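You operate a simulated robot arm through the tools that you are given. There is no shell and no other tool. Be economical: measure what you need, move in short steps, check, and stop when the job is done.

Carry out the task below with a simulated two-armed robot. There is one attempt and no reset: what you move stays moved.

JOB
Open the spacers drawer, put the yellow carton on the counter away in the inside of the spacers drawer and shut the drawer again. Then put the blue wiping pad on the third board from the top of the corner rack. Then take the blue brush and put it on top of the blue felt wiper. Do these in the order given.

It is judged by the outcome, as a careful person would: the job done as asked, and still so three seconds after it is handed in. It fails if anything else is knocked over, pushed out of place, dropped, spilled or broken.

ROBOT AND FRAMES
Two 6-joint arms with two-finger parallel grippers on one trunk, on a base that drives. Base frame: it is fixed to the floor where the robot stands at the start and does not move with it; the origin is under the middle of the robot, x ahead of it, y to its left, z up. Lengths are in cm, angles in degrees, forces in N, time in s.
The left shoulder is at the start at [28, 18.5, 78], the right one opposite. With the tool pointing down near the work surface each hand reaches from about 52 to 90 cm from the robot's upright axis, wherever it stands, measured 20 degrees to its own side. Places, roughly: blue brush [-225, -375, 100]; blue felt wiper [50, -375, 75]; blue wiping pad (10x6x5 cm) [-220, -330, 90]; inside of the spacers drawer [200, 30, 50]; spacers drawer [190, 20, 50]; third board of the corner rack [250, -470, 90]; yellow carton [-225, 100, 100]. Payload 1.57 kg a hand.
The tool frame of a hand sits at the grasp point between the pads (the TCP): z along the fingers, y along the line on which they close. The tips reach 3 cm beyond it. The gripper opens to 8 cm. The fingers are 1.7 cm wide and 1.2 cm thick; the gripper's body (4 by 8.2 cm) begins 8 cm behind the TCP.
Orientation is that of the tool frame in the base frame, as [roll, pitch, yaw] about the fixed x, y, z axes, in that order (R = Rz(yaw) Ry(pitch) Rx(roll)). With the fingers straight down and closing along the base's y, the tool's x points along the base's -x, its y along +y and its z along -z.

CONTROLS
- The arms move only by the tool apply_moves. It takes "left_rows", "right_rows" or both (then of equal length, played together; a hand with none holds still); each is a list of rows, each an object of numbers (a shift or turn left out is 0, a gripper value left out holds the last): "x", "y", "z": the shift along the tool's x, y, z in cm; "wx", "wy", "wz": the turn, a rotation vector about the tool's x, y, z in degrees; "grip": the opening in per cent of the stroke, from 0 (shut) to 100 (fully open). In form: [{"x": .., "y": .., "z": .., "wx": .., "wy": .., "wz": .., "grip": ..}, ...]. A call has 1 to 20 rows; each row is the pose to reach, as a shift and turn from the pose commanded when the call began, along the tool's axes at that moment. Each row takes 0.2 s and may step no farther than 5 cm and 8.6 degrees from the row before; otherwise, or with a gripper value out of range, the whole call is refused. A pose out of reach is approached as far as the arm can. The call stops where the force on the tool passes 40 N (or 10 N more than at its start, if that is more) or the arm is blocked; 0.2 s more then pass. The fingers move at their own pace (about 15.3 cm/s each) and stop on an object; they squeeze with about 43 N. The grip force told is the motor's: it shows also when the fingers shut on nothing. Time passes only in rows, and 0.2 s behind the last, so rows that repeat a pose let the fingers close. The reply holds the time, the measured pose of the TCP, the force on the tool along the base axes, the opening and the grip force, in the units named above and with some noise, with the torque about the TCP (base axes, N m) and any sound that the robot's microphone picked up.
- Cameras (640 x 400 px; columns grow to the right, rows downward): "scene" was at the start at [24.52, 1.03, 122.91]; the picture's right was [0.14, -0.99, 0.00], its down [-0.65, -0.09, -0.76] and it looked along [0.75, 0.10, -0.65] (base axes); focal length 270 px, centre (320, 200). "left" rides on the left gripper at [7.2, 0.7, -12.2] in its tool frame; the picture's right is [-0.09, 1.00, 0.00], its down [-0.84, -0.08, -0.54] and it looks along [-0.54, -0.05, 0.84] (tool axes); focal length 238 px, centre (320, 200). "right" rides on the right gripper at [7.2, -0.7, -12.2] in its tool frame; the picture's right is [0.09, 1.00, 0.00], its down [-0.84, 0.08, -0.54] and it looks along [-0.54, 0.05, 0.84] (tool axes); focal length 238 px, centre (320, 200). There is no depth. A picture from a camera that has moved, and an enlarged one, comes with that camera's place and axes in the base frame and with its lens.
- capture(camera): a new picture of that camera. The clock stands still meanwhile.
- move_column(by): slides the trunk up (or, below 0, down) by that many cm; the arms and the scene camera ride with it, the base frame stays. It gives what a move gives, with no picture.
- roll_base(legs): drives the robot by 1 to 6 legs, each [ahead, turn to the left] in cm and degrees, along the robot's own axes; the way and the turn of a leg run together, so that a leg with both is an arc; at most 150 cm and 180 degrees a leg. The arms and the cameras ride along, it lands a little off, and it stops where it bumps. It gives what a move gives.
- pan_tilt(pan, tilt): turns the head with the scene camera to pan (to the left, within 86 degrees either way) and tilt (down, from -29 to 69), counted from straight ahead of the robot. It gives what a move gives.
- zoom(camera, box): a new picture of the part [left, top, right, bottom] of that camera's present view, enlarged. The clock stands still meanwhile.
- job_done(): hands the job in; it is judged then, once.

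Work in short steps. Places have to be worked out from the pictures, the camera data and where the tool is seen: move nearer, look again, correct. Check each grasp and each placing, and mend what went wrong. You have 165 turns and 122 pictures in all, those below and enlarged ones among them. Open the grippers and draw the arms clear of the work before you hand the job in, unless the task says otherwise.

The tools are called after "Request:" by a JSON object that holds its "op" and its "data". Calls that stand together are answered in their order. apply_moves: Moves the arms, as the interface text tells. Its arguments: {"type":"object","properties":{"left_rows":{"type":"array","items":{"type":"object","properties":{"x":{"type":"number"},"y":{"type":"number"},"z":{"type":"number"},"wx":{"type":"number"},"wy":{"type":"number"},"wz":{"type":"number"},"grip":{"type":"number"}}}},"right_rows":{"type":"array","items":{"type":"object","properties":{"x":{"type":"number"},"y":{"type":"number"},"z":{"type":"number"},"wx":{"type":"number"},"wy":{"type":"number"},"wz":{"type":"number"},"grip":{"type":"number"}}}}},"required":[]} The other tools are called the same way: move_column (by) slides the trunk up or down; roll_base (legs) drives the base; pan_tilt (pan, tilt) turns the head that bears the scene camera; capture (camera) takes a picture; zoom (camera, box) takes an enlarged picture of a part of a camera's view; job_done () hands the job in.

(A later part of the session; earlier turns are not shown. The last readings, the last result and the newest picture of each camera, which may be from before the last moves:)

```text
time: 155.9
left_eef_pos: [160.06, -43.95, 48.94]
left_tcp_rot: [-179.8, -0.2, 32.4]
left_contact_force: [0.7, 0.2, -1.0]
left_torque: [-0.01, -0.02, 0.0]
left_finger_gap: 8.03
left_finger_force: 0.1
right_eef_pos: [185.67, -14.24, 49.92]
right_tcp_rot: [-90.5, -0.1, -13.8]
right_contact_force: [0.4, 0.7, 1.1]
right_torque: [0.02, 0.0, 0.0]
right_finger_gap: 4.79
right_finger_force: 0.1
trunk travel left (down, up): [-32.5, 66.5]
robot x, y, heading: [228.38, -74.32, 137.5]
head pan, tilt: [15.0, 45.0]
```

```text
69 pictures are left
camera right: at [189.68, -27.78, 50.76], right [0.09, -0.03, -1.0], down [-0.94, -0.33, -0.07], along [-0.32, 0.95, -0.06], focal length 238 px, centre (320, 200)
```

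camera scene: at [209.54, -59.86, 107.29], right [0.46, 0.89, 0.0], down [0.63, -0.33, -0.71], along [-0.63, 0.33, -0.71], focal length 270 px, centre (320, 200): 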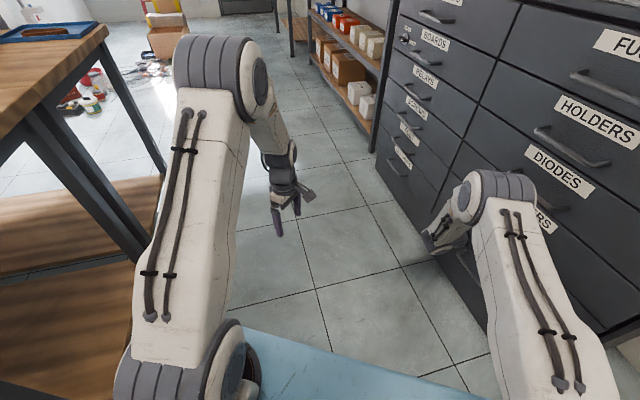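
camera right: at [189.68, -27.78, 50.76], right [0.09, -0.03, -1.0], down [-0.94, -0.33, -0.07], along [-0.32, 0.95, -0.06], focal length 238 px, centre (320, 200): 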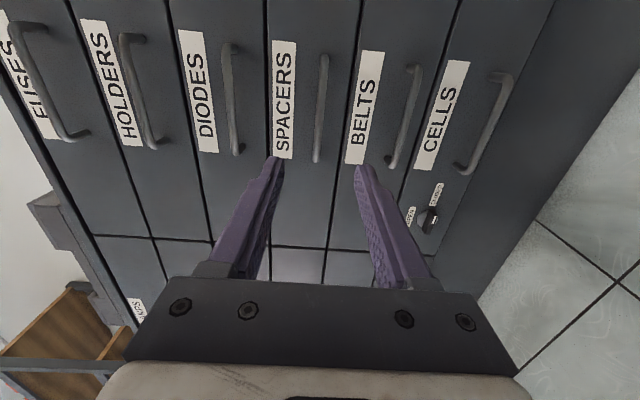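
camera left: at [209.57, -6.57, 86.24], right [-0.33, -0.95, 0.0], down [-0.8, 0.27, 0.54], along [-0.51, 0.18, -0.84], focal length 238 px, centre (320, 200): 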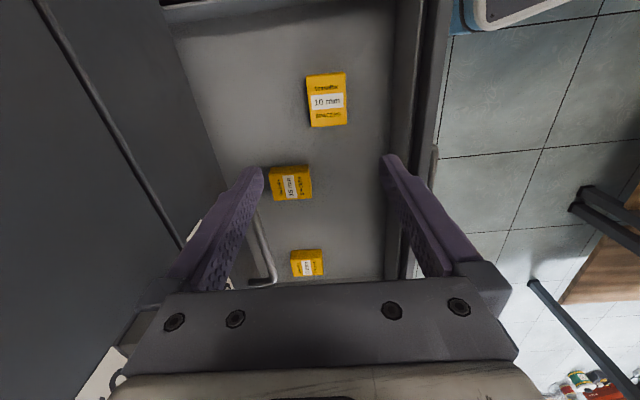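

The SPACERS drawer is flush with its neighbours, so part one is done. I'll fold both arms back to compact tool-down poses.

Request:
{"op": "apply_moves", "data": {"right_rows": [{"x": 0, "z": -3, "wx": -4, "wy": 0.7, "wz": 0.7}, {"x": 1.6, "z": -3.8, "wx": -12, "wy": 2.2, "wz": 2.2}, {"x": 3.2, "z": -3.8, "wx": -20, "wy": 3.7, "wz": 3.7}, {"x": 4.8, "z": -3.8, "wx": -28, "wy": 5.1, "wz": 5.1}, {"x": 6.4, "z": -3.8, "wx": -36, "wy": 6.6, "wz": 6.6}, {"x": 8, "z": -3.8, "wx": -44, "wy": 8.1, "wz": 8.1}, {"x": 9.6, "z": -3.8, "wx": -52, "wy": 9.5, "wz": 9.5}, {"x": 11.2, "z": -3.8, "wx": -60, "wy": 11, "wz": 11}, {"x": 12.8, "z": -3.8, "wx": -68, "wy": 12.5, "wz": 12.5}, {"x": 14.4, "z": -3.8, "wx": -76, "wy": 13.9, "wz": 13.9}, {"x": 16.3, "z": -3.8, "wx": -83, "wy": 15.2, "wz": 15.2}, {"x": 16.3, "z": -3.8, "wx": -88.9, "wy": 16.3, "wz": 16.3}], "left_rows": [{"x": 0.3, "y": 1.2, "wz": 6}, {"x": 0.6, "y": 2.4, "wz": 12.5}, {"x": 1, "y": 3.6, "wz": 19}, {"x": 1.3, "y": 4.8, "wz": 25}, {"x": 1.6, "y": 6, "wz": 31}, {"x": 2, "y": 7.2, "wz": 37.5}, {"x": 2.3, "y": 8.5, "wz": 44}, {"x": 2.6, "y": 9.7, "wz": 50}, {"x": 2.9, "y": 10.9, "wz": 56}, {"x": 3.2, "y": 12.1, "wz": 62.5}, {"x": 3.6, "y": 13.3, "wz": 69}, {"x": 3.9, "y": 14.5, "wz": 75}]}}

Request:
{"op": "move_column", "data": {"by": 66}}

Request:
{"op": "roll_base", "data": {"legs": [[0, 120]]}}

Request:
{"op": "pan_tilt", "data": {"pan": -25, "tilt": 25}}

Request:
{"op": "capture", "data": {"camera": "scene"}}

```text
time: 158.5
left_eef_pos: [171.18, -54.35, 49.05]
left_tcp_rot: [-179.9, 0.2, -42.8]
left_contact_force: [0.7, -0.8, 0.8]
left_torque: [-0.03, 0.0, 0.01]
left_finger_gap: 8.02
left_finger_force: 0.1
right_eef_pos: [200.33, -21.71, 49.93]
right_tcp_rot: [179.6, -0.1, -34.7]
right_contact_force: [0.3, -0.4, -0.5]
right_torque: [-0.02, -0.02, 0.0]
right_finger_gap: 4.81
right_finger_force: 0.1
trunk travel left (down, up): [-32.5, 66.5]
robot x, y, heading: [228.29, -74.15, 137.4]
head pan, tilt: [15.0, 45.0]
```

```text
refused: 66 is not a number from -40 to 40
```

```text
time: 161.1
left_eef_pos: [172.41, -97.33, 48.87]
left_tcp_rot: [179.9, 0.3, -3.6]
left_contact_force: [-0.8, -0.6, 0.7]
left_torque: [0.02, 0.0, -0.05]
left_finger_gap: 7.99
left_finger_force: 0.0
right_eef_pos: [171.79, -55.42, 49.77]
right_tcp_rot: [179.5, 0.0, 8.8]
right_contact_force: [0.0, 0.5, -0.4]
right_torque: [0.0, 0.01, -0.02]
right_finger_gap: 4.83
right_finger_force: 0.0
trunk travel left (down, up): [-32.5, 66.5]
robot x, y, heading: [228.6, -74.4, -180.0]
head pan, tilt: [15.0, 45.0]
stopped in leg 1: the robot was blocked; the commanded pose is now the measured one
```

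```text
time: 162.2
left_eef_pos: [172.36, -97.38, 48.91]
left_tcp_rot: [-180.0, 0.2, -3.5]
left_contact_force: [-0.7, -0.3, -0.4]
left_torque: [-0.02, 0.01, 0.0]
left_finger_gap: 8.02
left_finger_force: 0.1
right_eef_pos: [171.89, -55.37, 49.93]
right_tcp_rot: [179.6, -0.1, 8.7]
right_contact_force: [0.1, 0.3, -0.3]
right_torque: [-0.01, -0.01, 0.02]
right_finger_gap: 4.79
right_finger_force: 0.1
trunk travel left (down, up): [-32.5, 66.5]
robot x, y, heading: [228.07, -74.36, -179.6]
head pan, tilt: [-25.0, 25.0]
```

```text
68 pictures are left
camera scene: at [204.05, -70.48, 110.35], right [0.42, 0.91, 0.0], down [0.39, -0.18, -0.91], along [-0.82, 0.38, -0.42], focal length 270 px, centre (320, 200)
```

scene: 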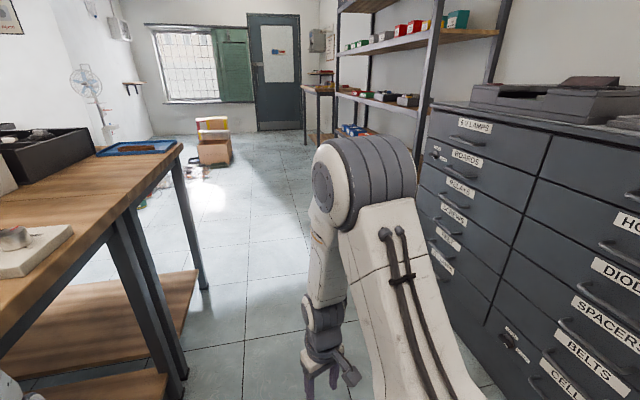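

The raise was refused and the low left arm met the bench while turning. Nothing seems moved. I'll turn back a little, then raise fully before turning on.

Request:
{"op": "roll_base", "data": {"legs": [[0, -25]]}}

Request:
{"op": "move_column", "data": {"by": 40}}

Request:
{"op": "move_column", "data": {"by": 26}}

```text
time: 163.9
left_eef_pos: [167.85, -71.56, 48.86]
left_tcp_rot: [-179.9, 0.2, -28.3]
left_contact_force: [-0.2, 0.1, 0.5]
left_torque: [0.01, 0.02, 0.02]
left_finger_gap: 7.99
left_finger_force: 0.1
right_eef_pos: [185.23, -33.13, 49.78]
right_tcp_rot: [179.6, -0.2, -16.3]
right_contact_force: [0.1, -0.9, -0.5]
right_torque: [0.04, -0.01, 0.01]
right_finger_gap: 4.77
right_finger_force: 0.1
trunk travel left (down, up): [-32.5, 66.5]
robot x, y, heading: [228.46, -74.47, 155.3]
head pan, tilt: [-25.0, 25.0]
```

```text
time: 167.7
left_eef_pos: [167.96, -71.57, 88.98]
left_tcp_rot: [179.9, 0.2, -28.4]
left_contact_force: [0.0, -0.1, 0.4]
left_torque: [-0.01, 0.01, -0.01]
left_finger_gap: 7.98
left_finger_force: 0.1
right_eef_pos: [185.17, -33.14, 89.87]
right_tcp_rot: [179.6, -0.2, -16.3]
right_contact_force: [0.8, 0.3, -0.5]
right_torque: [0.01, 0.02, -0.01]
right_finger_gap: 4.81
right_finger_force: 0.1
trunk travel left (down, up): [-72.5, 26.5]
robot x, y, heading: [227.98, -74.54, 155.3]
head pan, tilt: [-25.0, 25.0]
```

```text
time: 170.4
left_eef_pos: [167.9, -71.55, 114.93]
left_tcp_rot: [180.0, 0.3, -28.4]
left_contact_force: [0.1, 0.3, 0.0]
left_torque: [0.03, -0.01, 0.02]
left_finger_gap: 7.98
left_finger_force: 0.1
right_eef_pos: [185.25, -33.23, 115.91]
right_tcp_rot: [179.6, -0.1, -16.3]
right_contact_force: [-0.1, -0.2, -0.1]
right_torque: [-0.01, -0.02, -0.02]
right_finger_gap: 4.81
right_finger_force: 0.0
trunk travel left (down, up): [-98.5, 0.5]
robot x, y, heading: [228.44, -74.41, 154.9]
head pan, tilt: [-25.0, 25.0]
```

Fully raised now (hands at z 115). I'll turn left to face south down the east aisle.

Request:
{"op": "roll_base", "data": {"legs": [[0, 102]]}}

Request:
{"op": "pan_tilt", "data": {"pan": 0, "tilt": 28}}

Request:
{"op": "capture", "data": {"camera": "scene"}}

```text
time: 175.1
left_eef_pos: [238.08, -133.93, 114.97]
left_tcp_rot: [-180.0, 0.1, 73.4]
left_contact_force: [0.8, 0.1, 0.2]
left_torque: [0.02, 0.02, 0.03]
left_finger_gap: 8.0
left_finger_force: 0.2
right_eef_pos: [197.04, -124.83, 115.84]
right_tcp_rot: [179.6, -0.3, 85.5]
right_contact_force: [-0.8, 0.1, -1.1]
right_torque: [0.01, 0.01, 0.01]
right_finger_gap: 4.78
right_finger_force: 0.1
trunk travel left (down, up): [-98.5, 0.5]
robot x, y, heading: [228.28, -74.05, -103.0]
head pan, tilt: [-25.0, 25.0]
```

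```text
time: 175.9
left_eef_pos: [238.19, -133.92, 114.89]
left_tcp_rot: [-180.0, 0.2, 73.4]
left_contact_force: [0.0, 0.7, -0.1]
left_torque: [-0.02, 0.0, -0.03]
left_finger_gap: 8.01
left_finger_force: 0.0
right_eef_pos: [197.1, -124.76, 115.78]
right_tcp_rot: [179.6, -0.2, 85.5]
right_contact_force: [-0.4, -0.5, 0.1]
right_torque: [0.01, -0.01, -0.01]
right_finger_gap: 4.81
right_finger_force: 0.2
trunk travel left (down, up): [-98.5, 0.5]
robot x, y, heading: [227.91, -74.48, -103.0]
head pan, tilt: [0.0, 28.0]
```

```text
67 pictures are left
camera scene: at [222.8, -98.82, 175.88], right [-0.97, 0.23, 0.0], down [0.11, 0.46, -0.88], along [-0.2, -0.86, -0.47], focal length 270 px, centre (320, 200)
```

scene: 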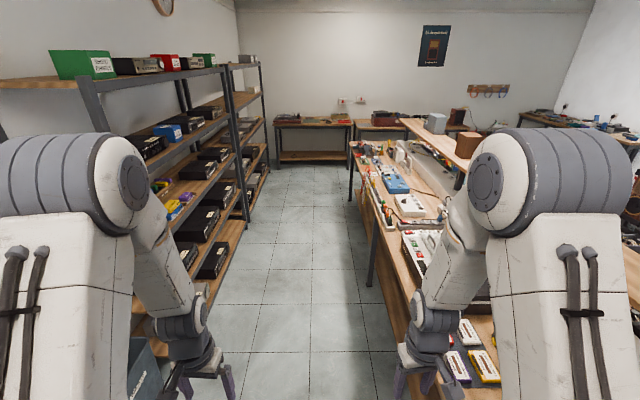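

The aisle south is clear: racks on the left, the bench on the right. I'll drive down it, slightly left of my present heading.

Request:
{"op": "roll_base", "data": {"legs": [[0, 5], [150, 0], [0, -5], [110, 0]]}}

Request:
{"op": "pan_tilt", "data": {"pan": -30, "tilt": 25}}

Request:
{"op": "capture", "data": {"camera": "scene"}}

Request:
{"op": "pan_tilt", "data": {"pan": 35, "tilt": 25}}

Request:
{"op": "capture", "data": {"camera": "scene"}}

```text
time: 189.5
left_eef_pos: [195.75, -388.39, 114.87]
left_tcp_rot: [179.9, 0.3, 73.8]
left_contact_force: [0.2, -0.3, 0.3]
left_torque: [-0.01, 0.01, 0.03]
left_finger_gap: 7.98
left_finger_force: 0.1
right_eef_pos: [154.56, -379.66, 115.93]
right_tcp_rot: [179.7, -0.2, 85.9]
right_contact_force: [0.1, -0.3, 0.7]
right_torque: [-0.01, 0.0, 0.0]
right_finger_gap: 4.79
right_finger_force: 0.1
trunk travel left (down, up): [-98.5, 0.5]
robot x, y, heading: [185.7, -328.97, -102.4]
head pan, tilt: [0.0, 28.0]
```

```text
time: 190.5
left_eef_pos: [195.61, -388.38, 114.97]
left_tcp_rot: [-179.9, 0.2, 73.8]
left_contact_force: [0.0, 0.6, 0.4]
left_torque: [-0.02, 0.0, -0.02]
left_finger_gap: 8.01
left_finger_force: 0.1
right_eef_pos: [154.53, -379.56, 115.8]
right_tcp_rot: [179.5, -0.2, 85.9]
right_contact_force: [0.8, 0.4, -0.5]
right_torque: [0.01, -0.01, -0.01]
right_finger_gap: 4.79
right_finger_force: 0.2
trunk travel left (down, up): [-98.5, 0.5]
robot x, y, heading: [185.32, -329.21, -102.4]
head pan, tilt: [-30.0, 25.0]
```

```text
66 pictures are left
camera scene: at [175.85, -351.3, 176.36], right [-0.74, 0.68, 0.0], down [0.29, 0.31, -0.91], along [-0.61, -0.67, -0.42], focal length 270 px, centre (320, 200)
```

scene: 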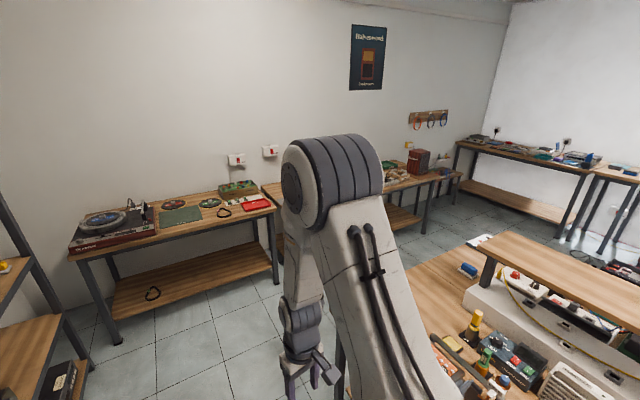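

```text
time: 191.8
left_eef_pos: [195.61, -388.39, 115.03]
left_tcp_rot: [-179.9, 0.3, 73.9]
left_contact_force: [-0.3, 0.8, 0.3]
left_torque: [-0.01, 0.0, 0.02]
left_finger_gap: 8.02
left_finger_force: 0.2
right_eef_pos: [154.54, -379.71, 115.83]
right_tcp_rot: [179.7, -0.3, 86.0]
right_contact_force: [-0.2, 0.1, 0.0]
right_torque: [-0.02, -0.01, 0.01]
right_finger_gap: 4.8
right_finger_force: 0.1
trunk travel left (down, up): [-98.5, 0.5]
robot x, y, heading: [185.43, -328.38, -102.3]
head pan, tilt: [35.0, 25.0]
```

```text
65 pictures are left
camera scene: at [185.59, -353.04, 176.36], right [-0.92, -0.38, 0.0], down [-0.16, 0.39, -0.91], along [0.34, -0.84, -0.42], focal length 270 px, centre (320, 200)
```

scene: 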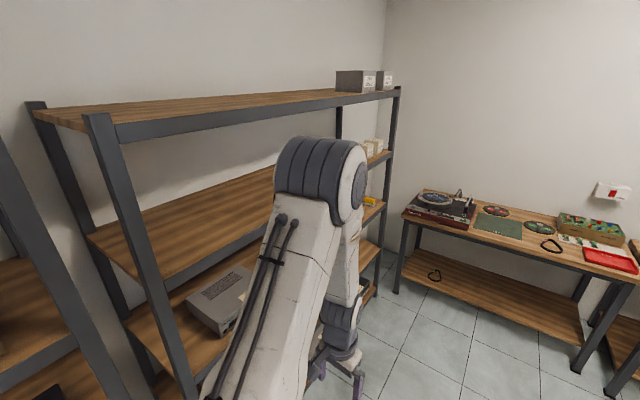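

The way is clear: I'll go to the bench's south end, turn right and head west through the passage between the bench and the south-wall tables.

Request:
{"op": "roll_base", "data": {"legs": [[150, 0], [6, 0], [0, -90], [120, 0]]}}

Request:
{"op": "pan_tilt", "data": {"pan": 0, "tilt": 25}}

Request:
{"op": "capture", "data": {"camera": "scene"}}

```text
time: 209.4
left_eef_pos: [-26.22, -476.64, 114.9]
left_tcp_rot: [-180.0, 0.2, -12.4]
left_contact_force: [0.2, -0.2, 0.3]
left_torque: [-0.01, -0.01, 0.01]
left_finger_gap: 8.0
left_finger_force: 0.0
right_eef_pos: [-20.04, -435.16, 115.88]
right_tcp_rot: [179.7, -0.2, -0.4]
right_contact_force: [-1.4, 0.0, 0.4]
right_torque: [-0.02, -0.02, 0.02]
right_finger_gap: 4.8
right_finger_force: 0.0
trunk travel left (down, up): [-98.5, 0.5]
robot x, y, heading: [32.52, -462.68, 171.3]
head pan, tilt: [35.0, 25.0]
```

```text
time: 210.4
left_eef_pos: [-26.37, -476.73, 114.94]
left_tcp_rot: [180.0, 0.2, -12.5]
left_contact_force: [-0.7, -0.3, -0.5]
left_torque: [-0.02, -0.01, -0.02]
left_finger_gap: 7.99
left_finger_force: 0.0
right_eef_pos: [-20.13, -435.21, 115.91]
right_tcp_rot: [179.7, -0.2, -0.3]
right_contact_force: [0.1, 0.9, 0.3]
right_torque: [-0.01, 0.01, 0.03]
right_finger_gap: 4.79
right_finger_force: 0.1
trunk travel left (down, up): [-98.5, 0.5]
robot x, y, heading: [32.21, -462.47, 171.2]
head pan, tilt: [0.0, 25.0]
```

```text
64 pictures are left
camera scene: at [7.79, -458.9, 176.36], right [0.15, 0.99, 0.0], down [0.42, -0.07, -0.91], along [-0.9, 0.14, -0.42], focal length 270 px, centre (320, 200)
```

scene: 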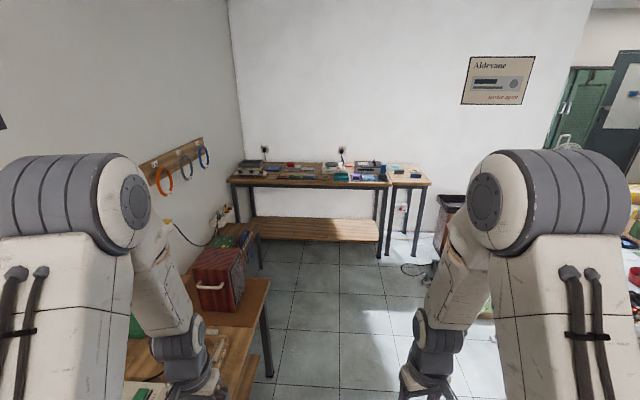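

I see the west counter ahead with a small table to its right. I'll approach to about (-155,-395), curving gently right to stay clear of the south table and the floor cables.

Request:
{"op": "roll_base", "data": {"legs": [[50, -7], [50, -7], [95, 0]]}}

Request:
{"op": "pan_tilt", "data": {"pan": -10, "tilt": 40}}

Request:
{"op": "capture", "data": {"camera": "scene"}}

```text
time: 220.5
left_eef_pos: [-212.01, -400.41, 114.98]
left_tcp_rot: [-180.0, 0.3, -25.4]
left_contact_force: [0.3, 0.4, 0.7]
left_torque: [0.01, -0.03, -0.01]
left_finger_gap: 8.0
left_finger_force: 0.1
right_eef_pos: [-196.8, -361.18, 115.75]
right_tcp_rot: [179.6, -0.1, -13.3]
right_contact_force: [0.1, -0.1, 0.0]
right_torque: [0.01, 0.02, -0.01]
right_finger_gap: 4.81
right_finger_force: 0.0
trunk travel left (down, up): [-98.5, 0.5]
robot x, y, heading: [-151.32, -400.03, 158.4]
head pan, tilt: [0.0, 25.0]
```

```text
time: 221.2
left_eef_pos: [-212.03, -400.44, 115.02]
left_tcp_rot: [180.0, 0.3, -25.4]
left_contact_force: [0.7, -0.5, 0.5]
left_torque: [-0.04, 0.01, -0.01]
left_finger_gap: 7.96
left_finger_force: 0.0
right_eef_pos: [-196.64, -361.15, 115.91]
right_tcp_rot: [179.6, -0.2, -13.3]
right_contact_force: [0.4, -0.4, -0.6]
right_torque: [-0.01, 0.03, -0.02]
right_finger_gap: 4.8
right_finger_force: 0.1
trunk travel left (down, up): [-98.5, 0.5]
robot x, y, heading: [-151.34, -399.8, 158.1]
head pan, tilt: [-10.0, 40.0]
```

```text
63 pictures are left
camera scene: at [-173.55, -389.53, 174.04], right [0.53, 0.85, 0.0], down [0.55, -0.34, -0.77], along [-0.65, 0.4, -0.64], focal length 270 px, centre (320, 200)
```

scene: 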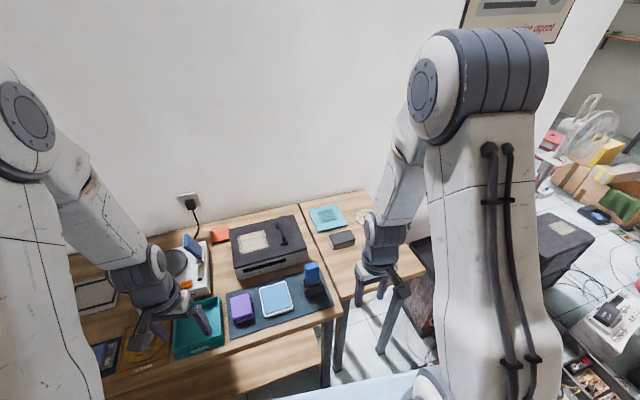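

Request:
{"op": "zoom", "data": {"camera": "scene", "box": [150, 180, 430, 355]}}

Request:
{"op": "capture", "data": {"camera": "right"}}

```text
2.29 times, centred on (290, 268) of scene
camera zoom: at [-173.55, -389.53, 174.04], right [0.53, 0.85, 0.0], down [0.55, -0.34, -0.77], along [-0.65, 0.4, -0.64], focal length 617 px, centre (389, 46)
```

zoom: 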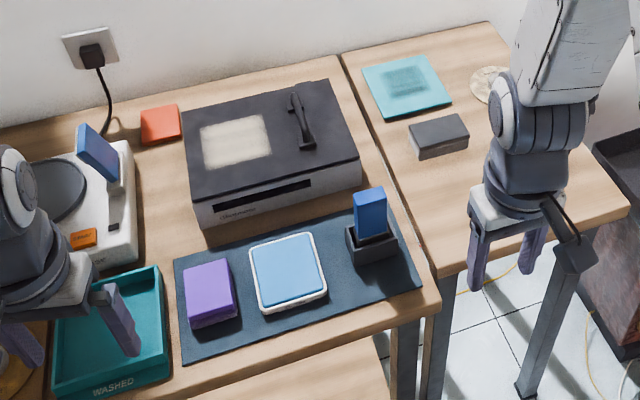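

```text
61 pictures are left
camera right: at [-189.72, -362.04, 128.08], right [-0.14, -0.99, 0.01], down [-0.83, 0.12, 0.54], along [-0.54, 0.07, -0.84], focal length 238 px, centre (320, 200)
```

right: 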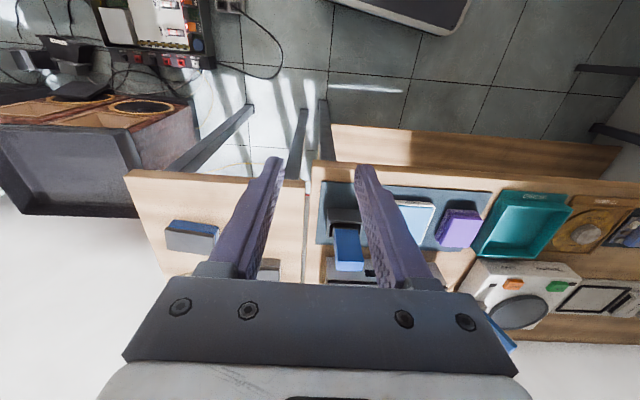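

I see a grey/blue block on the small table and blue uprights on the long table. I'll enlarge them in the right camera.

Request:
{"op": "zoom", "data": {"camera": "right", "box": [140, 180, 300, 280]}}

Request:
{"op": "zoom", "data": {"camera": "right", "box": [310, 180, 520, 350]}}

Request:
{"op": "zoom", "data": {"camera": "scene", "box": [300, 250, 340, 310]}}

```text
4.00 times, centred on (220, 230) of right
camera zoom: at [-189.72, -362.04, 128.08], right [-0.14, -0.99, 0.01], down [-0.83, 0.12, 0.54], along [-0.54, 0.07, -0.84], focal length 953 px, centre (720, 80)
```

zoom: 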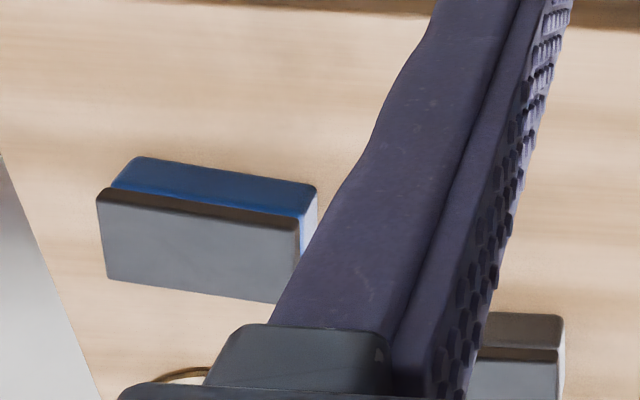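

```text
2.35 times, centred on (415, 265) of right
camera zoom: at [-189.72, -362.04, 128.08], right [-0.14, -0.99, 0.01], down [-0.83, 0.12, 0.54], along [-0.54, 0.07, -0.84], focal length 561 px, centre (96, 47)
```

zoom: 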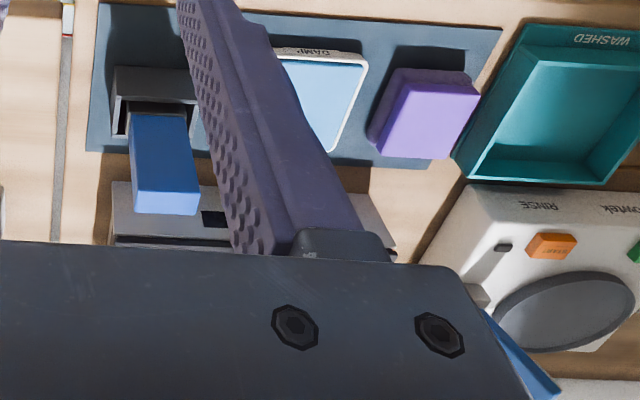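

```text
6.67 times, centred on (320, 280) of scene
camera zoom: at [-173.55, -389.53, 174.04], right [0.53, 0.85, 0.0], down [0.55, -0.34, -0.77], along [-0.65, 0.4, -0.64], focal length 1800 px, centre (320, -333)
```

zoom: 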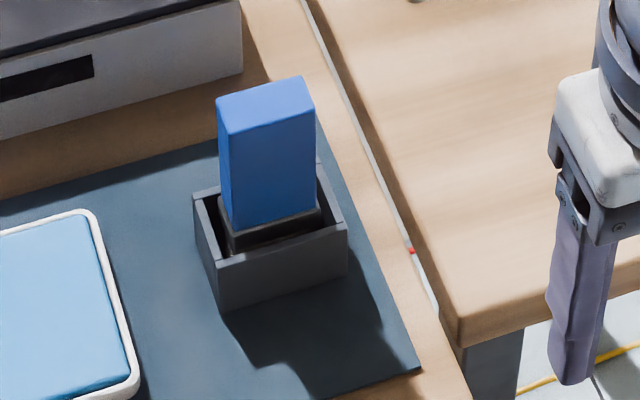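

Two blocks exist: a dark grey one at (-237,-340) and the blue pad at about (-224,-326), z 80–85, which my arm hid in the scene view. I'll step closer to about (-163,-382), heading 145°.

Request:
{"op": "roll_base", "data": {"legs": [[0, -35], [20, 0], [0, 22]]}}

Request:
{"op": "capture", "data": {"camera": "right"}}

```text
time: 225.7
left_eef_pos: [-221.16, -370.29, 114.87]
left_tcp_rot: [179.9, 0.2, -38.4]
left_contact_force: [0.5, 0.5, -0.8]
left_torque: [-0.03, 0.02, -0.03]
left_finger_gap: 7.97
left_finger_force: 0.2
right_eef_pos: [-197.43, -335.47, 115.94]
right_tcp_rot: [179.6, -0.1, -26.2]
right_contact_force: [0.0, -0.3, -0.2]
right_torque: [0.0, 0.01, 0.01]
right_finger_gap: 4.81
right_finger_force: 0.1
trunk travel left (down, up): [-98.5, 0.5]
robot x, y, heading: [-161.93, -383.29, 145.4]
head pan, tilt: [-10.0, 40.0]
```

```text
57 pictures are left
camera right: at [-190.73, -337.94, 128.08], right [-0.36, -0.93, 0.01], down [-0.78, 0.31, 0.54], along [-0.51, 0.19, -0.84], focal length 238 px, centre (320, 200)
```

right: 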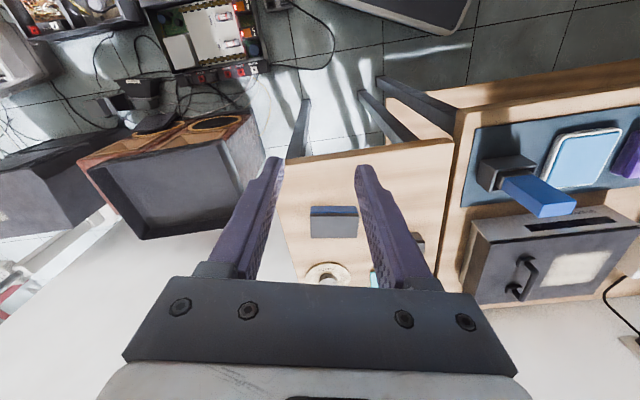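

The pad is at about (-224.4,-327.3). I'll move the right hand above it, turning it 78° so the fingers close across its 6 cm width.

Request:
{"op": "apply_moves", "data": {"right_rows": [{"x": -2.8, "y": 0.5, "z": 0.5, "wz": 7.8, "grip": 100}, {"x": -5.6, "y": 0.9, "z": 1, "wz": 15.6}, {"x": -8.3, "y": 1.4, "z": 2, "wz": 23.4}, {"x": -11.1, "y": 1.8, "z": 3, "wz": 31.2}, {"x": -13.9, "y": 2.3, "z": 4, "wz": 39}, {"x": -16.7, "y": 2.8, "z": 5, "wz": 46.8}, {"x": -19.5, "y": 3.2, "z": 6, "wz": 54.6}, {"x": -22.2, "y": 3.7, "z": 7, "wz": 62.4}, {"x": -25, "y": 4.1, "z": 8, "wz": 70.2}, {"x": -27.8, "y": 4.6, "z": 10, "wz": 78}]}}

Request:
{"op": "capture", "data": {"camera": "right"}}

```text
time: 227.9
left_eef_pos: [-221.2, -370.26, 115.04]
left_tcp_rot: [180.0, 0.2, -38.4]
left_contact_force: [0.2, 0.0, -0.5]
left_torque: [0.02, -0.05, -0.01]
left_finger_gap: 7.99
left_finger_force: 0.1
right_eef_pos: [-224.14, -327.33, 105.73]
right_tcp_rot: [-179.9, -0.4, -104.4]
right_contact_force: [0.4, -0.5, 1.1]
right_torque: [0.02, 0.0, 0.02]
right_finger_gap: 8.0
right_finger_force: 0.1
trunk travel left (down, up): [-98.5, 0.5]
robot x, y, heading: [-161.9, -383.21, 145.4]
head pan, tilt: [-10.0, 40.0]
```

```text
56 pictures are left
camera right: at [-225.3, -334.29, 117.91], right [-0.99, 0.16, 0.0], down [0.13, 0.83, 0.54], along [0.09, 0.53, -0.84], focal length 238 px, centre (320, 200)
```

right: 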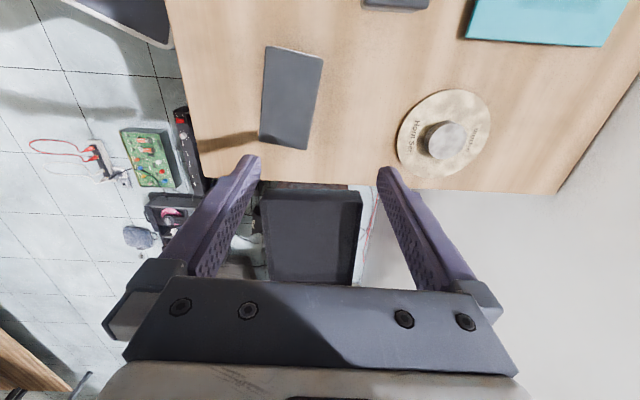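

The pad's centre is refined to (-221.3,-330.2), top about z 89, and rotated 7° more. I'll correct and come down above it.

Request:
{"op": "apply_moves", "data": {"right_rows": [{"x": 1, "y": -1.7, "wz": 3.5}, {"x": 2.1, "y": -3.5, "wz": 7}, {"x": 2.1, "y": -3.5, "z": 4, "wz": 7}, {"x": 2.1, "y": -3.5, "z": 8, "wz": 7}]}}

Request:
{"op": "capture", "data": {"camera": "right"}}

```text
time: 228.9
left_eef_pos: [-221.17, -370.21, 114.84]
left_tcp_rot: [-180.0, 0.2, -38.4]
left_contact_force: [-0.8, -0.6, -0.1]
left_torque: [-0.01, 0.01, 0.0]
left_finger_gap: 8.04
left_finger_force: 0.1
right_eef_pos: [-221.36, -330.35, 97.78]
right_tcp_rot: [-179.9, -0.5, -111.2]
right_contact_force: [0.4, 0.8, 0.2]
right_torque: [0.01, -0.01, 0.01]
right_finger_gap: 7.99
right_finger_force: 0.1
trunk travel left (down, up): [-98.5, 0.5]
robot x, y, heading: [-162.01, -383.07, 145.2]
head pan, tilt: [-10.0, 40.0]
```

```text
55 pictures are left
camera right: at [-223.56, -337.14, 109.96], right [-0.96, 0.28, 0.0], down [0.23, 0.81, 0.54], along [0.15, 0.51, -0.84], focal length 238 px, centre (320, 200)
```

right: 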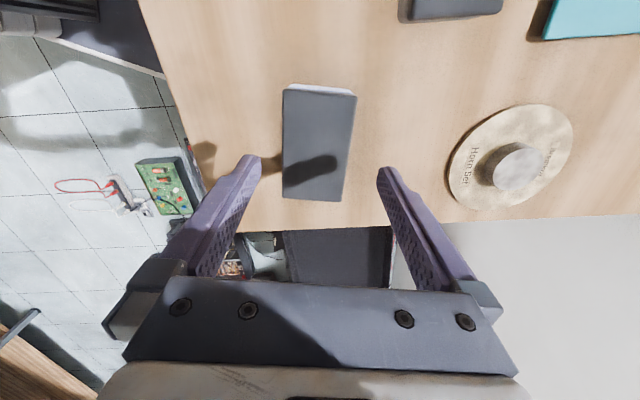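

Centred and aligned (top at z≈88.7). I'll descend 10 cm and close.

Request:
{"op": "apply_moves", "data": {"right_rows": [{"y": -0.35, "z": 3}, {"y": -0.35, "z": 6}, {"y": -0.35, "z": 8}, {"y": -0.35, "z": 9}, {"y": -0.35, "z": 9.8}]}}

Request:
{"op": "apply_moves", "data": {"right_rows": [{"z": 0, "grip": 0}, {"z": 0, "grip": 0}, {"z": 0, "grip": 0}, {"z": 0, "grip": 0}]}}

Request:
{"op": "capture", "data": {"camera": "right"}}

```text
time: 230.1
left_eef_pos: [-221.12, -370.3, 115.02]
left_tcp_rot: [-179.9, 0.2, -38.5]
left_contact_force: [-0.1, 0.1, 0.4]
left_torque: [-0.01, 0.04, -0.02]
left_finger_gap: 8.01
left_finger_force: 0.1
right_eef_pos: [-221.68, -330.42, 88.99]
right_tcp_rot: [180.0, -0.4, -111.4]
right_contact_force: [4.6, -1.6, 19.6]
right_torque: [-0.21, -1.0, -0.1]
right_finger_gap: 8.0
right_finger_force: 0.1
trunk travel left (down, up): [-98.5, 0.5]
robot x, y, heading: [-161.7, -383.09, 145.3]
head pan, tilt: [-10.0, 40.0]
stopped in row 5 (right hand): the force on the tool passed its limit at 53 N (the readings are from after the stop); the commanded pose is now the measured one
```

```text
time: 231.1
left_eef_pos: [-220.99, -370.35, 114.96]
left_tcp_rot: [-180.0, 0.3, -38.3]
left_contact_force: [0.4, 0.4, 0.7]
left_torque: [-0.01, 0.0, 0.01]
left_finger_gap: 8.0
left_finger_force: 0.1
right_eef_pos: [-221.66, -330.29, 89.01]
right_tcp_rot: [179.6, -0.3, -111.4]
right_contact_force: [5.8, -1.7, 39.2]
right_torque: [-0.3, -1.53, 0.01]
right_finger_gap: 5.95
right_finger_force: 42.7
trunk travel left (down, up): [-98.5, 0.5]
robot x, y, heading: [-161.96, -383.12, 145.1]
head pan, tilt: [-10.0, 40.0]
```

```text
54 pictures are left
camera right: at [-223.57, -337.16, 101.24], right [-0.96, 0.28, 0.01], down [0.24, 0.81, 0.54], along [0.14, 0.52, -0.84], focal length 238 px, centre (320, 200)
```

right: 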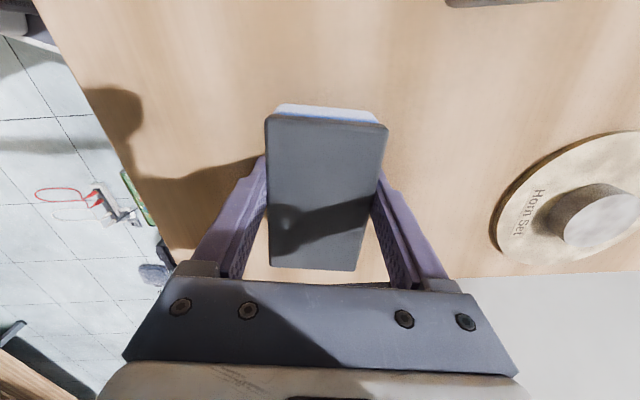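

The pad is gripped (gap 5.95) with the fingertips on the table. I'll lift it and check.

Request:
{"op": "apply_moves", "data": {"right_rows": [{"z": -1}, {"z": -4}, {"z": -8}, {"z": -12}, {"z": -16}, {"z": -20}, {"z": -24}]}}

Request:
{"op": "capture", "data": {"camera": "right"}}

```text
time: 232.7
left_eef_pos: [-221.17, -370.28, 115.06]
left_tcp_rot: [179.9, 0.2, -38.4]
left_contact_force: [-0.1, 0.0, 0.3]
left_torque: [-0.02, 0.01, 0.0]
left_finger_gap: 8.01
left_finger_force: 0.0
right_eef_pos: [-221.49, -330.17, 112.91]
right_tcp_rot: [-180.0, -0.4, -111.3]
right_contact_force: [0.7, 1.3, 0.1]
right_torque: [-0.02, -0.02, -0.02]
right_finger_gap: 5.93
right_finger_force: 43.0
trunk travel left (down, up): [-98.5, 0.5]
robot x, y, heading: [-161.67, -383.08, 145.5]
head pan, tilt: [-10.0, 40.0]
```

```text
53 pictures are left
camera right: at [-223.52, -337.06, 125.22], right [-0.96, 0.28, 0.0], down [0.23, 0.81, 0.54], along [0.15, 0.52, -0.84], focal length 238 px, centre (320, 200)
```

right: 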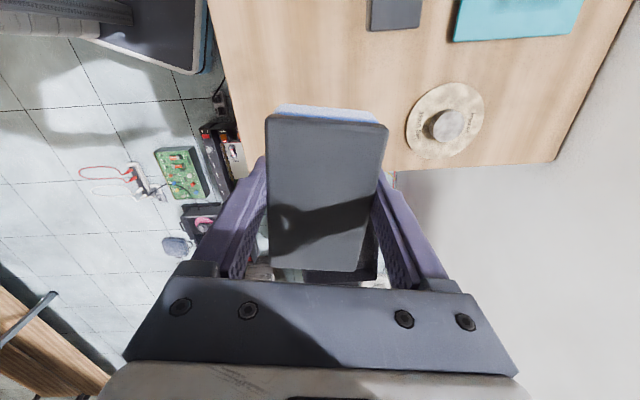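

Pad held securely. I'll tuck the right hand, turn round and drive back east toward the corner rack.

Request:
{"op": "apply_moves", "data": {"right_rows": [{"x": 1.7, "y": -4.7}, {"x": 3.5, "y": -9.4}, {"x": 5.2, "y": -14.1}, {"x": 7, "y": -18.8}]}}

Request:
{"op": "roll_base", "data": {"legs": [[0, -164], [145, 0], [59, 0], [0, 5], [95, 0]]}}

Request:
{"op": "pan_tilt", "data": {"pan": 10, "tilt": 28}}

Request:
{"op": "capture", "data": {"camera": "scene"}}

```text
refused: row 2 steps farther than a row can; nothing moved
```

```text
time: 254.7
left_eef_pos: [186.92, -461.83, 114.93]
left_tcp_rot: [-179.9, 0.3, 162.8]
left_contact_force: [-0.4, 0.7, 0.0]
left_torque: [0.0, -0.02, 0.01]
left_finger_gap: 8.0
left_finger_force: 0.1
right_eef_pos: [201.82, -498.94, 113.01]
right_tcp_rot: [180.0, -0.4, 89.9]
right_contact_force: [0.2, -0.5, -0.6]
right_torque: [0.0, 0.05, 0.02]
right_finger_gap: 5.93
right_finger_force: 43.1
trunk travel left (down, up): [-98.5, 0.5]
robot x, y, heading: [127.0, -471.6, -13.5]
head pan, tilt: [-10.0, 40.0]
```

```text
time: 255.6
left_eef_pos: [186.9, -461.92, 114.89]
left_tcp_rot: [180.0, 0.2, 162.9]
left_contact_force: [0.1, 0.7, 0.0]
left_torque: [-0.03, 0.01, 0.0]
left_finger_gap: 8.01
left_finger_force: 0.0
right_eef_pos: [201.8, -498.9, 112.89]
right_tcp_rot: [180.0, -0.5, 90.1]
right_contact_force: [-0.4, -0.2, 0.4]
right_torque: [0.0, 0.01, -0.01]
right_finger_gap: 5.95
right_finger_force: 42.8
trunk travel left (down, up): [-98.5, 0.5]
robot x, y, heading: [127.24, -471.11, -13.5]
head pan, tilt: [10.0, 28.0]
```

```text
52 pictures are left
camera scene: at [151.93, -475.53, 175.87], right [-0.06, -1.0, 0.0], down [-0.47, 0.03, -0.88], along [0.88, -0.05, -0.47], focal length 270 px, centre (320, 200)
```

scene: 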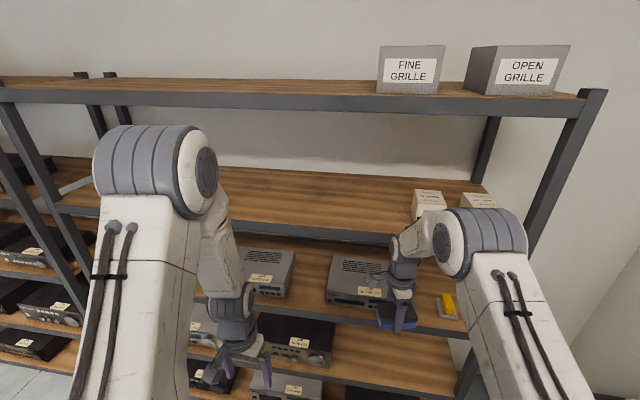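

I'm in front of the rack; the pad is still held. The third board carries two grey devices and a yellow item, with gaps between them. I'll draw the hand back, lower the trunk and look again.

Request:
{"op": "apply_moves", "data": {"right_rows": [{"x": 1, "y": -4}, {"x": 2.3, "y": -8.5}]}}

Request:
{"op": "move_column", "data": {"by": -30}}

Request:
{"op": "pan_tilt", "data": {"pan": 0, "tilt": 28}}

Request:
{"op": "capture", "data": {"camera": "scene"}}

```text
time: 256.2
left_eef_pos: [186.88, -461.89, 114.81]
left_tcp_rot: [179.9, 0.2, 162.8]
left_contact_force: [-0.3, -0.1, 0.2]
left_torque: [0.01, -0.03, 0.0]
left_finger_gap: 8.0
left_finger_force: 0.1
right_eef_pos: [193.45, -496.43, 113.06]
right_tcp_rot: [180.0, -0.4, 90.0]
right_contact_force: [-0.7, 1.1, -0.6]
right_torque: [0.03, 0.03, -0.03]
right_finger_gap: 5.93
right_finger_force: 42.7
trunk travel left (down, up): [-98.5, 0.5]
robot x, y, heading: [127.0, -471.24, -13.4]
head pan, tilt: [10.0, 28.0]
```

```text
time: 259.2
left_eef_pos: [186.87, -461.84, 84.96]
left_tcp_rot: [180.0, 0.1, 162.9]
left_contact_force: [-0.3, 0.4, 0.2]
left_torque: [0.02, -0.03, -0.02]
left_finger_gap: 8.0
left_finger_force: 0.0
right_eef_pos: [193.59, -496.41, 83.12]
right_tcp_rot: [180.0, -0.4, 90.1]
right_contact_force: [-1.3, -0.5, -0.6]
right_torque: [0.0, -0.04, 0.02]
right_finger_gap: 5.93
right_finger_force: 43.3
trunk travel left (down, up): [-68.5, 30.5]
robot x, y, heading: [127.06, -471.46, -13.2]
head pan, tilt: [10.0, 28.0]
```

```text
time: 259.9
left_eef_pos: [186.93, -461.84, 84.96]
left_tcp_rot: [180.0, 0.2, 162.8]
left_contact_force: [-0.4, -0.6, -0.7]
left_torque: [0.01, -0.01, 0.03]
left_finger_gap: 8.0
left_finger_force: 0.1
right_eef_pos: [193.5, -496.41, 83.03]
right_tcp_rot: [180.0, -0.4, 90.0]
right_contact_force: [0.1, 0.5, -0.6]
right_torque: [-0.01, -0.01, 0.0]
right_finger_gap: 5.94
right_finger_force: 42.9
trunk travel left (down, up): [-68.5, 30.5]
robot x, y, heading: [127.12, -471.11, -13.4]
head pan, tilt: [0.0, 28.0]
```

```text
51 pictures are left
camera scene: at [151.69, -477.09, 145.88], right [-0.23, -0.97, 0.0], down [-0.46, 0.11, -0.88], along [0.86, -0.2, -0.47], focal length 270 px, centre (320, 200)
```

scene: 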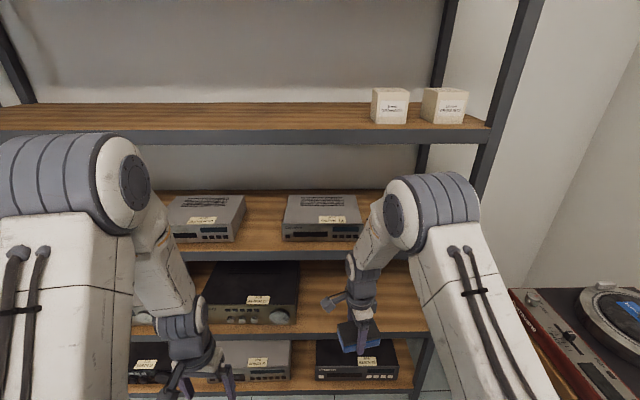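

The third board's top is at z≈90.5, with its front at s≈330 and the board above at z≈126. I'll raise the pad to z≈97, align it with the rack, and pull it back before driving closer.

Request:
{"op": "apply_moves", "data": {"right_rows": [{"y": -3, "z": -3.5, "wz": 4}, {"y": -6, "z": -7, "wz": 8}, {"y": -8, "z": -10.5, "wz": 12}, {"y": -8, "z": -14, "wz": 13.7}]}}

Request:
{"op": "roll_base", "data": {"legs": [[17, 0]]}}

Request:
{"op": "apply_moves", "data": {"right_rows": [{"wx": -6}, {"wx": -12}, {"wx": -18}]}}

Request:
{"op": "pan_tilt", "data": {"pan": -15, "tilt": 30}}

Request:
{"op": "capture", "data": {"camera": "scene"}}

Request:
{"op": "capture", "data": {"camera": "right"}}

```text
time: 260.9
left_eef_pos: [186.97, -461.77, 84.88]
left_tcp_rot: [-179.9, 0.2, 162.8]
left_contact_force: [-0.2, 0.1, -0.4]
left_torque: [0.0, -0.02, 0.0]
left_finger_gap: 7.96
left_finger_force: 0.0
right_eef_pos: [185.47, -496.7, 97.17]
right_tcp_rot: [-179.9, -0.4, 76.3]
right_contact_force: [0.4, -0.1, -0.7]
right_torque: [0.03, 0.06, 0.02]
right_finger_gap: 5.92
right_finger_force: 42.8
trunk travel left (down, up): [-68.5, 30.5]
robot x, y, heading: [127.27, -471.09, -13.2]
head pan, tilt: [0.0, 28.0]
```

```text
time: 262.3
left_eef_pos: [203.19, -465.42, 84.76]
left_tcp_rot: [-180.0, 0.2, 163.1]
left_contact_force: [-0.3, 0.9, 0.0]
left_torque: [0.04, -0.02, -0.02]
left_finger_gap: 8.0
left_finger_force: 0.1
right_eef_pos: [201.87, -500.41, 97.14]
right_tcp_rot: [-179.9, -0.3, 76.6]
right_contact_force: [-0.1, -0.3, -0.8]
right_torque: [0.0, -0.01, 0.01]
right_finger_gap: 5.93
right_finger_force: 42.7
trunk travel left (down, up): [-68.5, 30.5]
robot x, y, heading: [143.64, -474.94, -13.3]
head pan, tilt: [0.0, 28.0]
```

```text
time: 263.1
left_eef_pos: [203.22, -465.53, 84.93]
left_tcp_rot: [180.0, 0.3, 163.1]
left_contact_force: [0.1, 0.1, 0.3]
left_torque: [0.01, -0.03, 0.01]
left_finger_gap: 8.01
left_finger_force: 0.1
right_eef_pos: [202.03, -500.36, 97.15]
right_tcp_rot: [162.1, -0.4, 76.5]
right_contact_force: [0.8, -0.5, -0.9]
right_torque: [0.02, 0.01, 0.0]
right_finger_gap: 5.94
right_finger_force: 43.2
trunk travel left (down, up): [-68.5, 30.5]
robot x, y, heading: [143.22, -474.92, -13.0]
head pan, tilt: [0.0, 28.0]
```

```text
time: 263.9
left_eef_pos: [203.24, -465.46, 84.98]
left_tcp_rot: [179.9, 0.2, 163.2]
left_contact_force: [0.6, -0.8, -0.3]
left_torque: [-0.04, -0.01, 0.03]
left_finger_gap: 8.0
left_finger_force: 0.1
right_eef_pos: [202.0, -500.52, 97.08]
right_tcp_rot: [162.1, -0.3, 76.7]
right_contact_force: [-0.8, -0.3, -0.3]
right_torque: [-0.02, 0.01, 0.01]
right_finger_gap: 5.93
right_finger_force: 42.9
trunk travel left (down, up): [-68.5, 30.5]
robot x, y, heading: [143.58, -474.85, -13.3]
head pan, tilt: [-15.0, 30.0]
```

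```text
50 pictures are left
camera scene: at [167.19, -483.07, 145.56], right [-0.47, -0.88, 0.0], down [-0.44, 0.24, -0.87], along [0.76, -0.41, -0.5], focal length 270 px, centre (320, 200)
```

scene: 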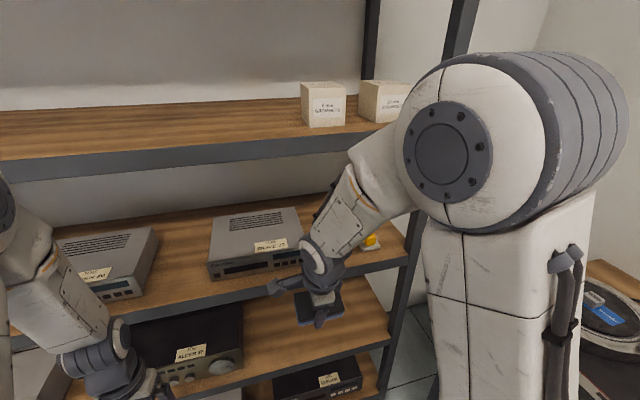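

```text
49 pictures are left
camera right: at [199.33, -492.49, 108.57], right [0.94, -0.13, 0.31], down [-0.29, -0.8, 0.53], along [0.17, -0.59, -0.79], focal length 238 px, centre (320, 200)
```

right: 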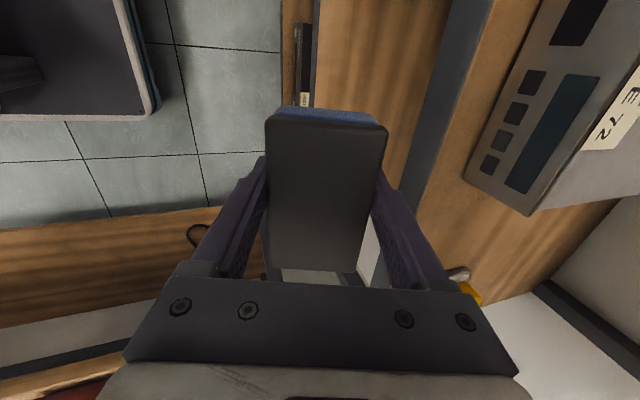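

The gap right of device 2 is tight, but the one between the two devices is about 15 cm wide, centred near (231,-474). I'll shift my base 41 cm north so the right hand can serve it squarely.

Request:
{"op": "roll_base", "data": {"legs": [[0, 90], [41, 0], [0, -90]]}}

Request:
{"op": "capture", "data": {"camera": "scene"}}

Request:
{"op": "capture", "data": {"camera": "right"}}

```text
time: 274.1
left_eef_pos: [211.53, -424.26, 84.96]
left_tcp_rot: [180.0, 0.3, 164.3]
left_contact_force: [1.2, 1.5, 0.0]
left_torque: [0.0, -0.02, -0.04]
left_finger_gap: 8.0
left_finger_force: 0.0
right_eef_pos: [210.92, -459.14, 97.22]
right_tcp_rot: [162.2, -0.4, 77.7]
right_contact_force: [-0.3, -0.9, -0.8]
right_torque: [0.01, 0.03, -0.02]
right_finger_gap: 5.94
right_finger_force: 43.3
trunk travel left (down, up): [-68.5, 30.5]
robot x, y, heading: [152.21, -434.94, -11.9]
head pan, tilt: [-15.0, 30.0]
```

```text
48 pictures are left
camera scene: at [175.89, -442.46, 145.56], right [-0.46, -0.89, 0.0], down [-0.45, 0.23, -0.87], along [0.77, -0.39, -0.5], focal length 270 px, centre (320, 200)
```

scene: 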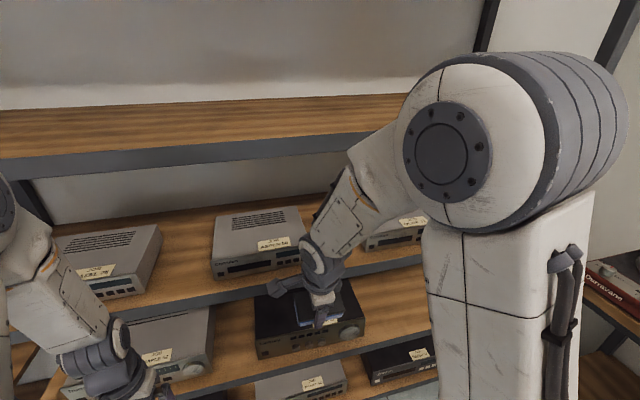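

```text
47 pictures are left
camera right: at [208.2, -451.24, 108.56], right [0.94, -0.11, 0.31], down [-0.27, -0.8, 0.53], along [0.19, -0.59, -0.79], focal length 238 px, centre (320, 200)
```

right: 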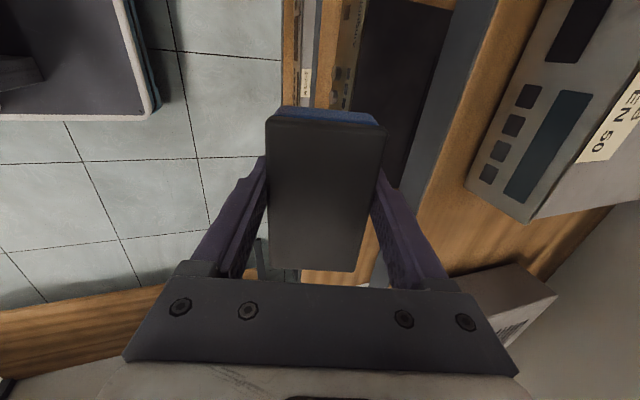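

The hand faces the rack just outside the gap. I'll move 6 cm closer and slide 12 cm south to line up with the gap, then check.

Request:
{"op": "roll_base", "data": {"legs": [[6, 0]]}}

Request:
{"op": "apply_moves", "data": {"right_rows": [{"x": -4}, {"x": -8}, {"x": -12}]}}

Request:
{"op": "capture", "data": {"camera": "right"}}

Request:
{"op": "capture", "data": {"camera": "scene"}}

```text
time: 275.1
left_eef_pos: [217.43, -425.4, 84.96]
left_tcp_rot: [180.0, 0.2, 164.2]
left_contact_force: [-0.7, 0.1, 1.1]
left_torque: [0.02, -0.01, 0.05]
left_finger_gap: 8.02
left_finger_force: 0.1
right_eef_pos: [216.82, -460.43, 97.11]
right_tcp_rot: [162.0, -0.5, 77.5]
right_contact_force: [0.3, -0.6, 0.0]
right_torque: [0.01, 0.02, 0.0]
right_finger_gap: 5.94
right_finger_force: 42.2
trunk travel left (down, up): [-68.5, 30.5]
robot x, y, heading: [158.05, -435.85, -12.2]
head pan, tilt: [-15.0, 30.0]
```

```text
time: 275.9
left_eef_pos: [217.52, -425.47, 84.94]
left_tcp_rot: [-180.0, 0.2, 164.3]
left_contact_force: [0.7, 0.0, -0.5]
left_torque: [0.01, 0.01, 0.01]
left_finger_gap: 7.99
left_finger_force: 0.0
right_eef_pos: [214.36, -472.24, 97.22]
right_tcp_rot: [162.0, -0.3, 77.5]
right_contact_force: [0.1, -0.4, 0.2]
right_torque: [-0.02, 0.02, 0.0]
right_finger_gap: 5.94
right_finger_force: 43.4
trunk travel left (down, up): [-68.5, 30.5]
robot x, y, heading: [158.08, -436.15, -12.0]
head pan, tilt: [-15.0, 30.0]
```

```text
46 pictures are left
camera right: at [211.58, -464.35, 108.63], right [0.94, -0.12, 0.31], down [-0.27, -0.8, 0.53], along [0.18, -0.59, -0.79], focal length 238 px, centre (320, 200)
```

right: 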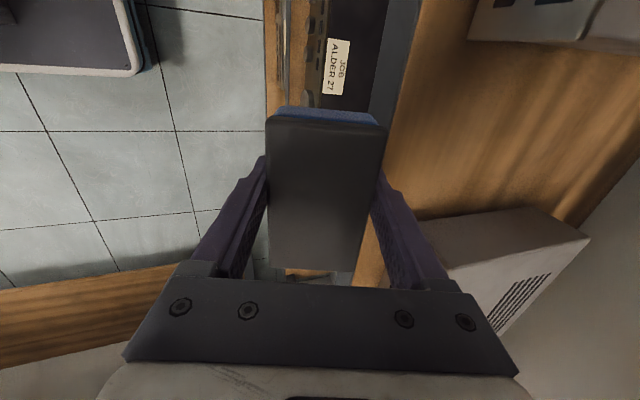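

```text
45 pictures are left
camera scene: at [181.74, -443.72, 145.56], right [-0.46, -0.89, 0.0], down [-0.45, 0.23, -0.87], along [0.77, -0.4, -0.5], focal length 270 px, centre (320, 200)
```

scene: 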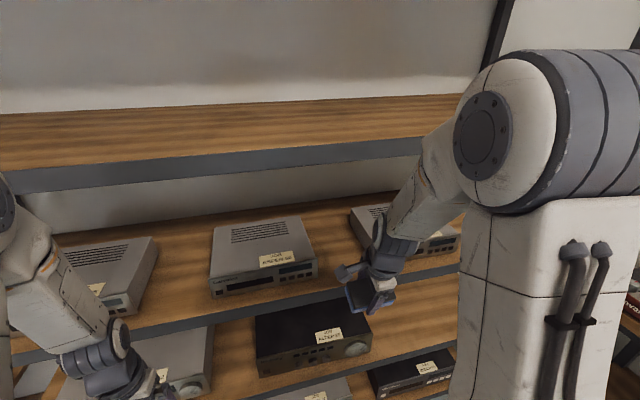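

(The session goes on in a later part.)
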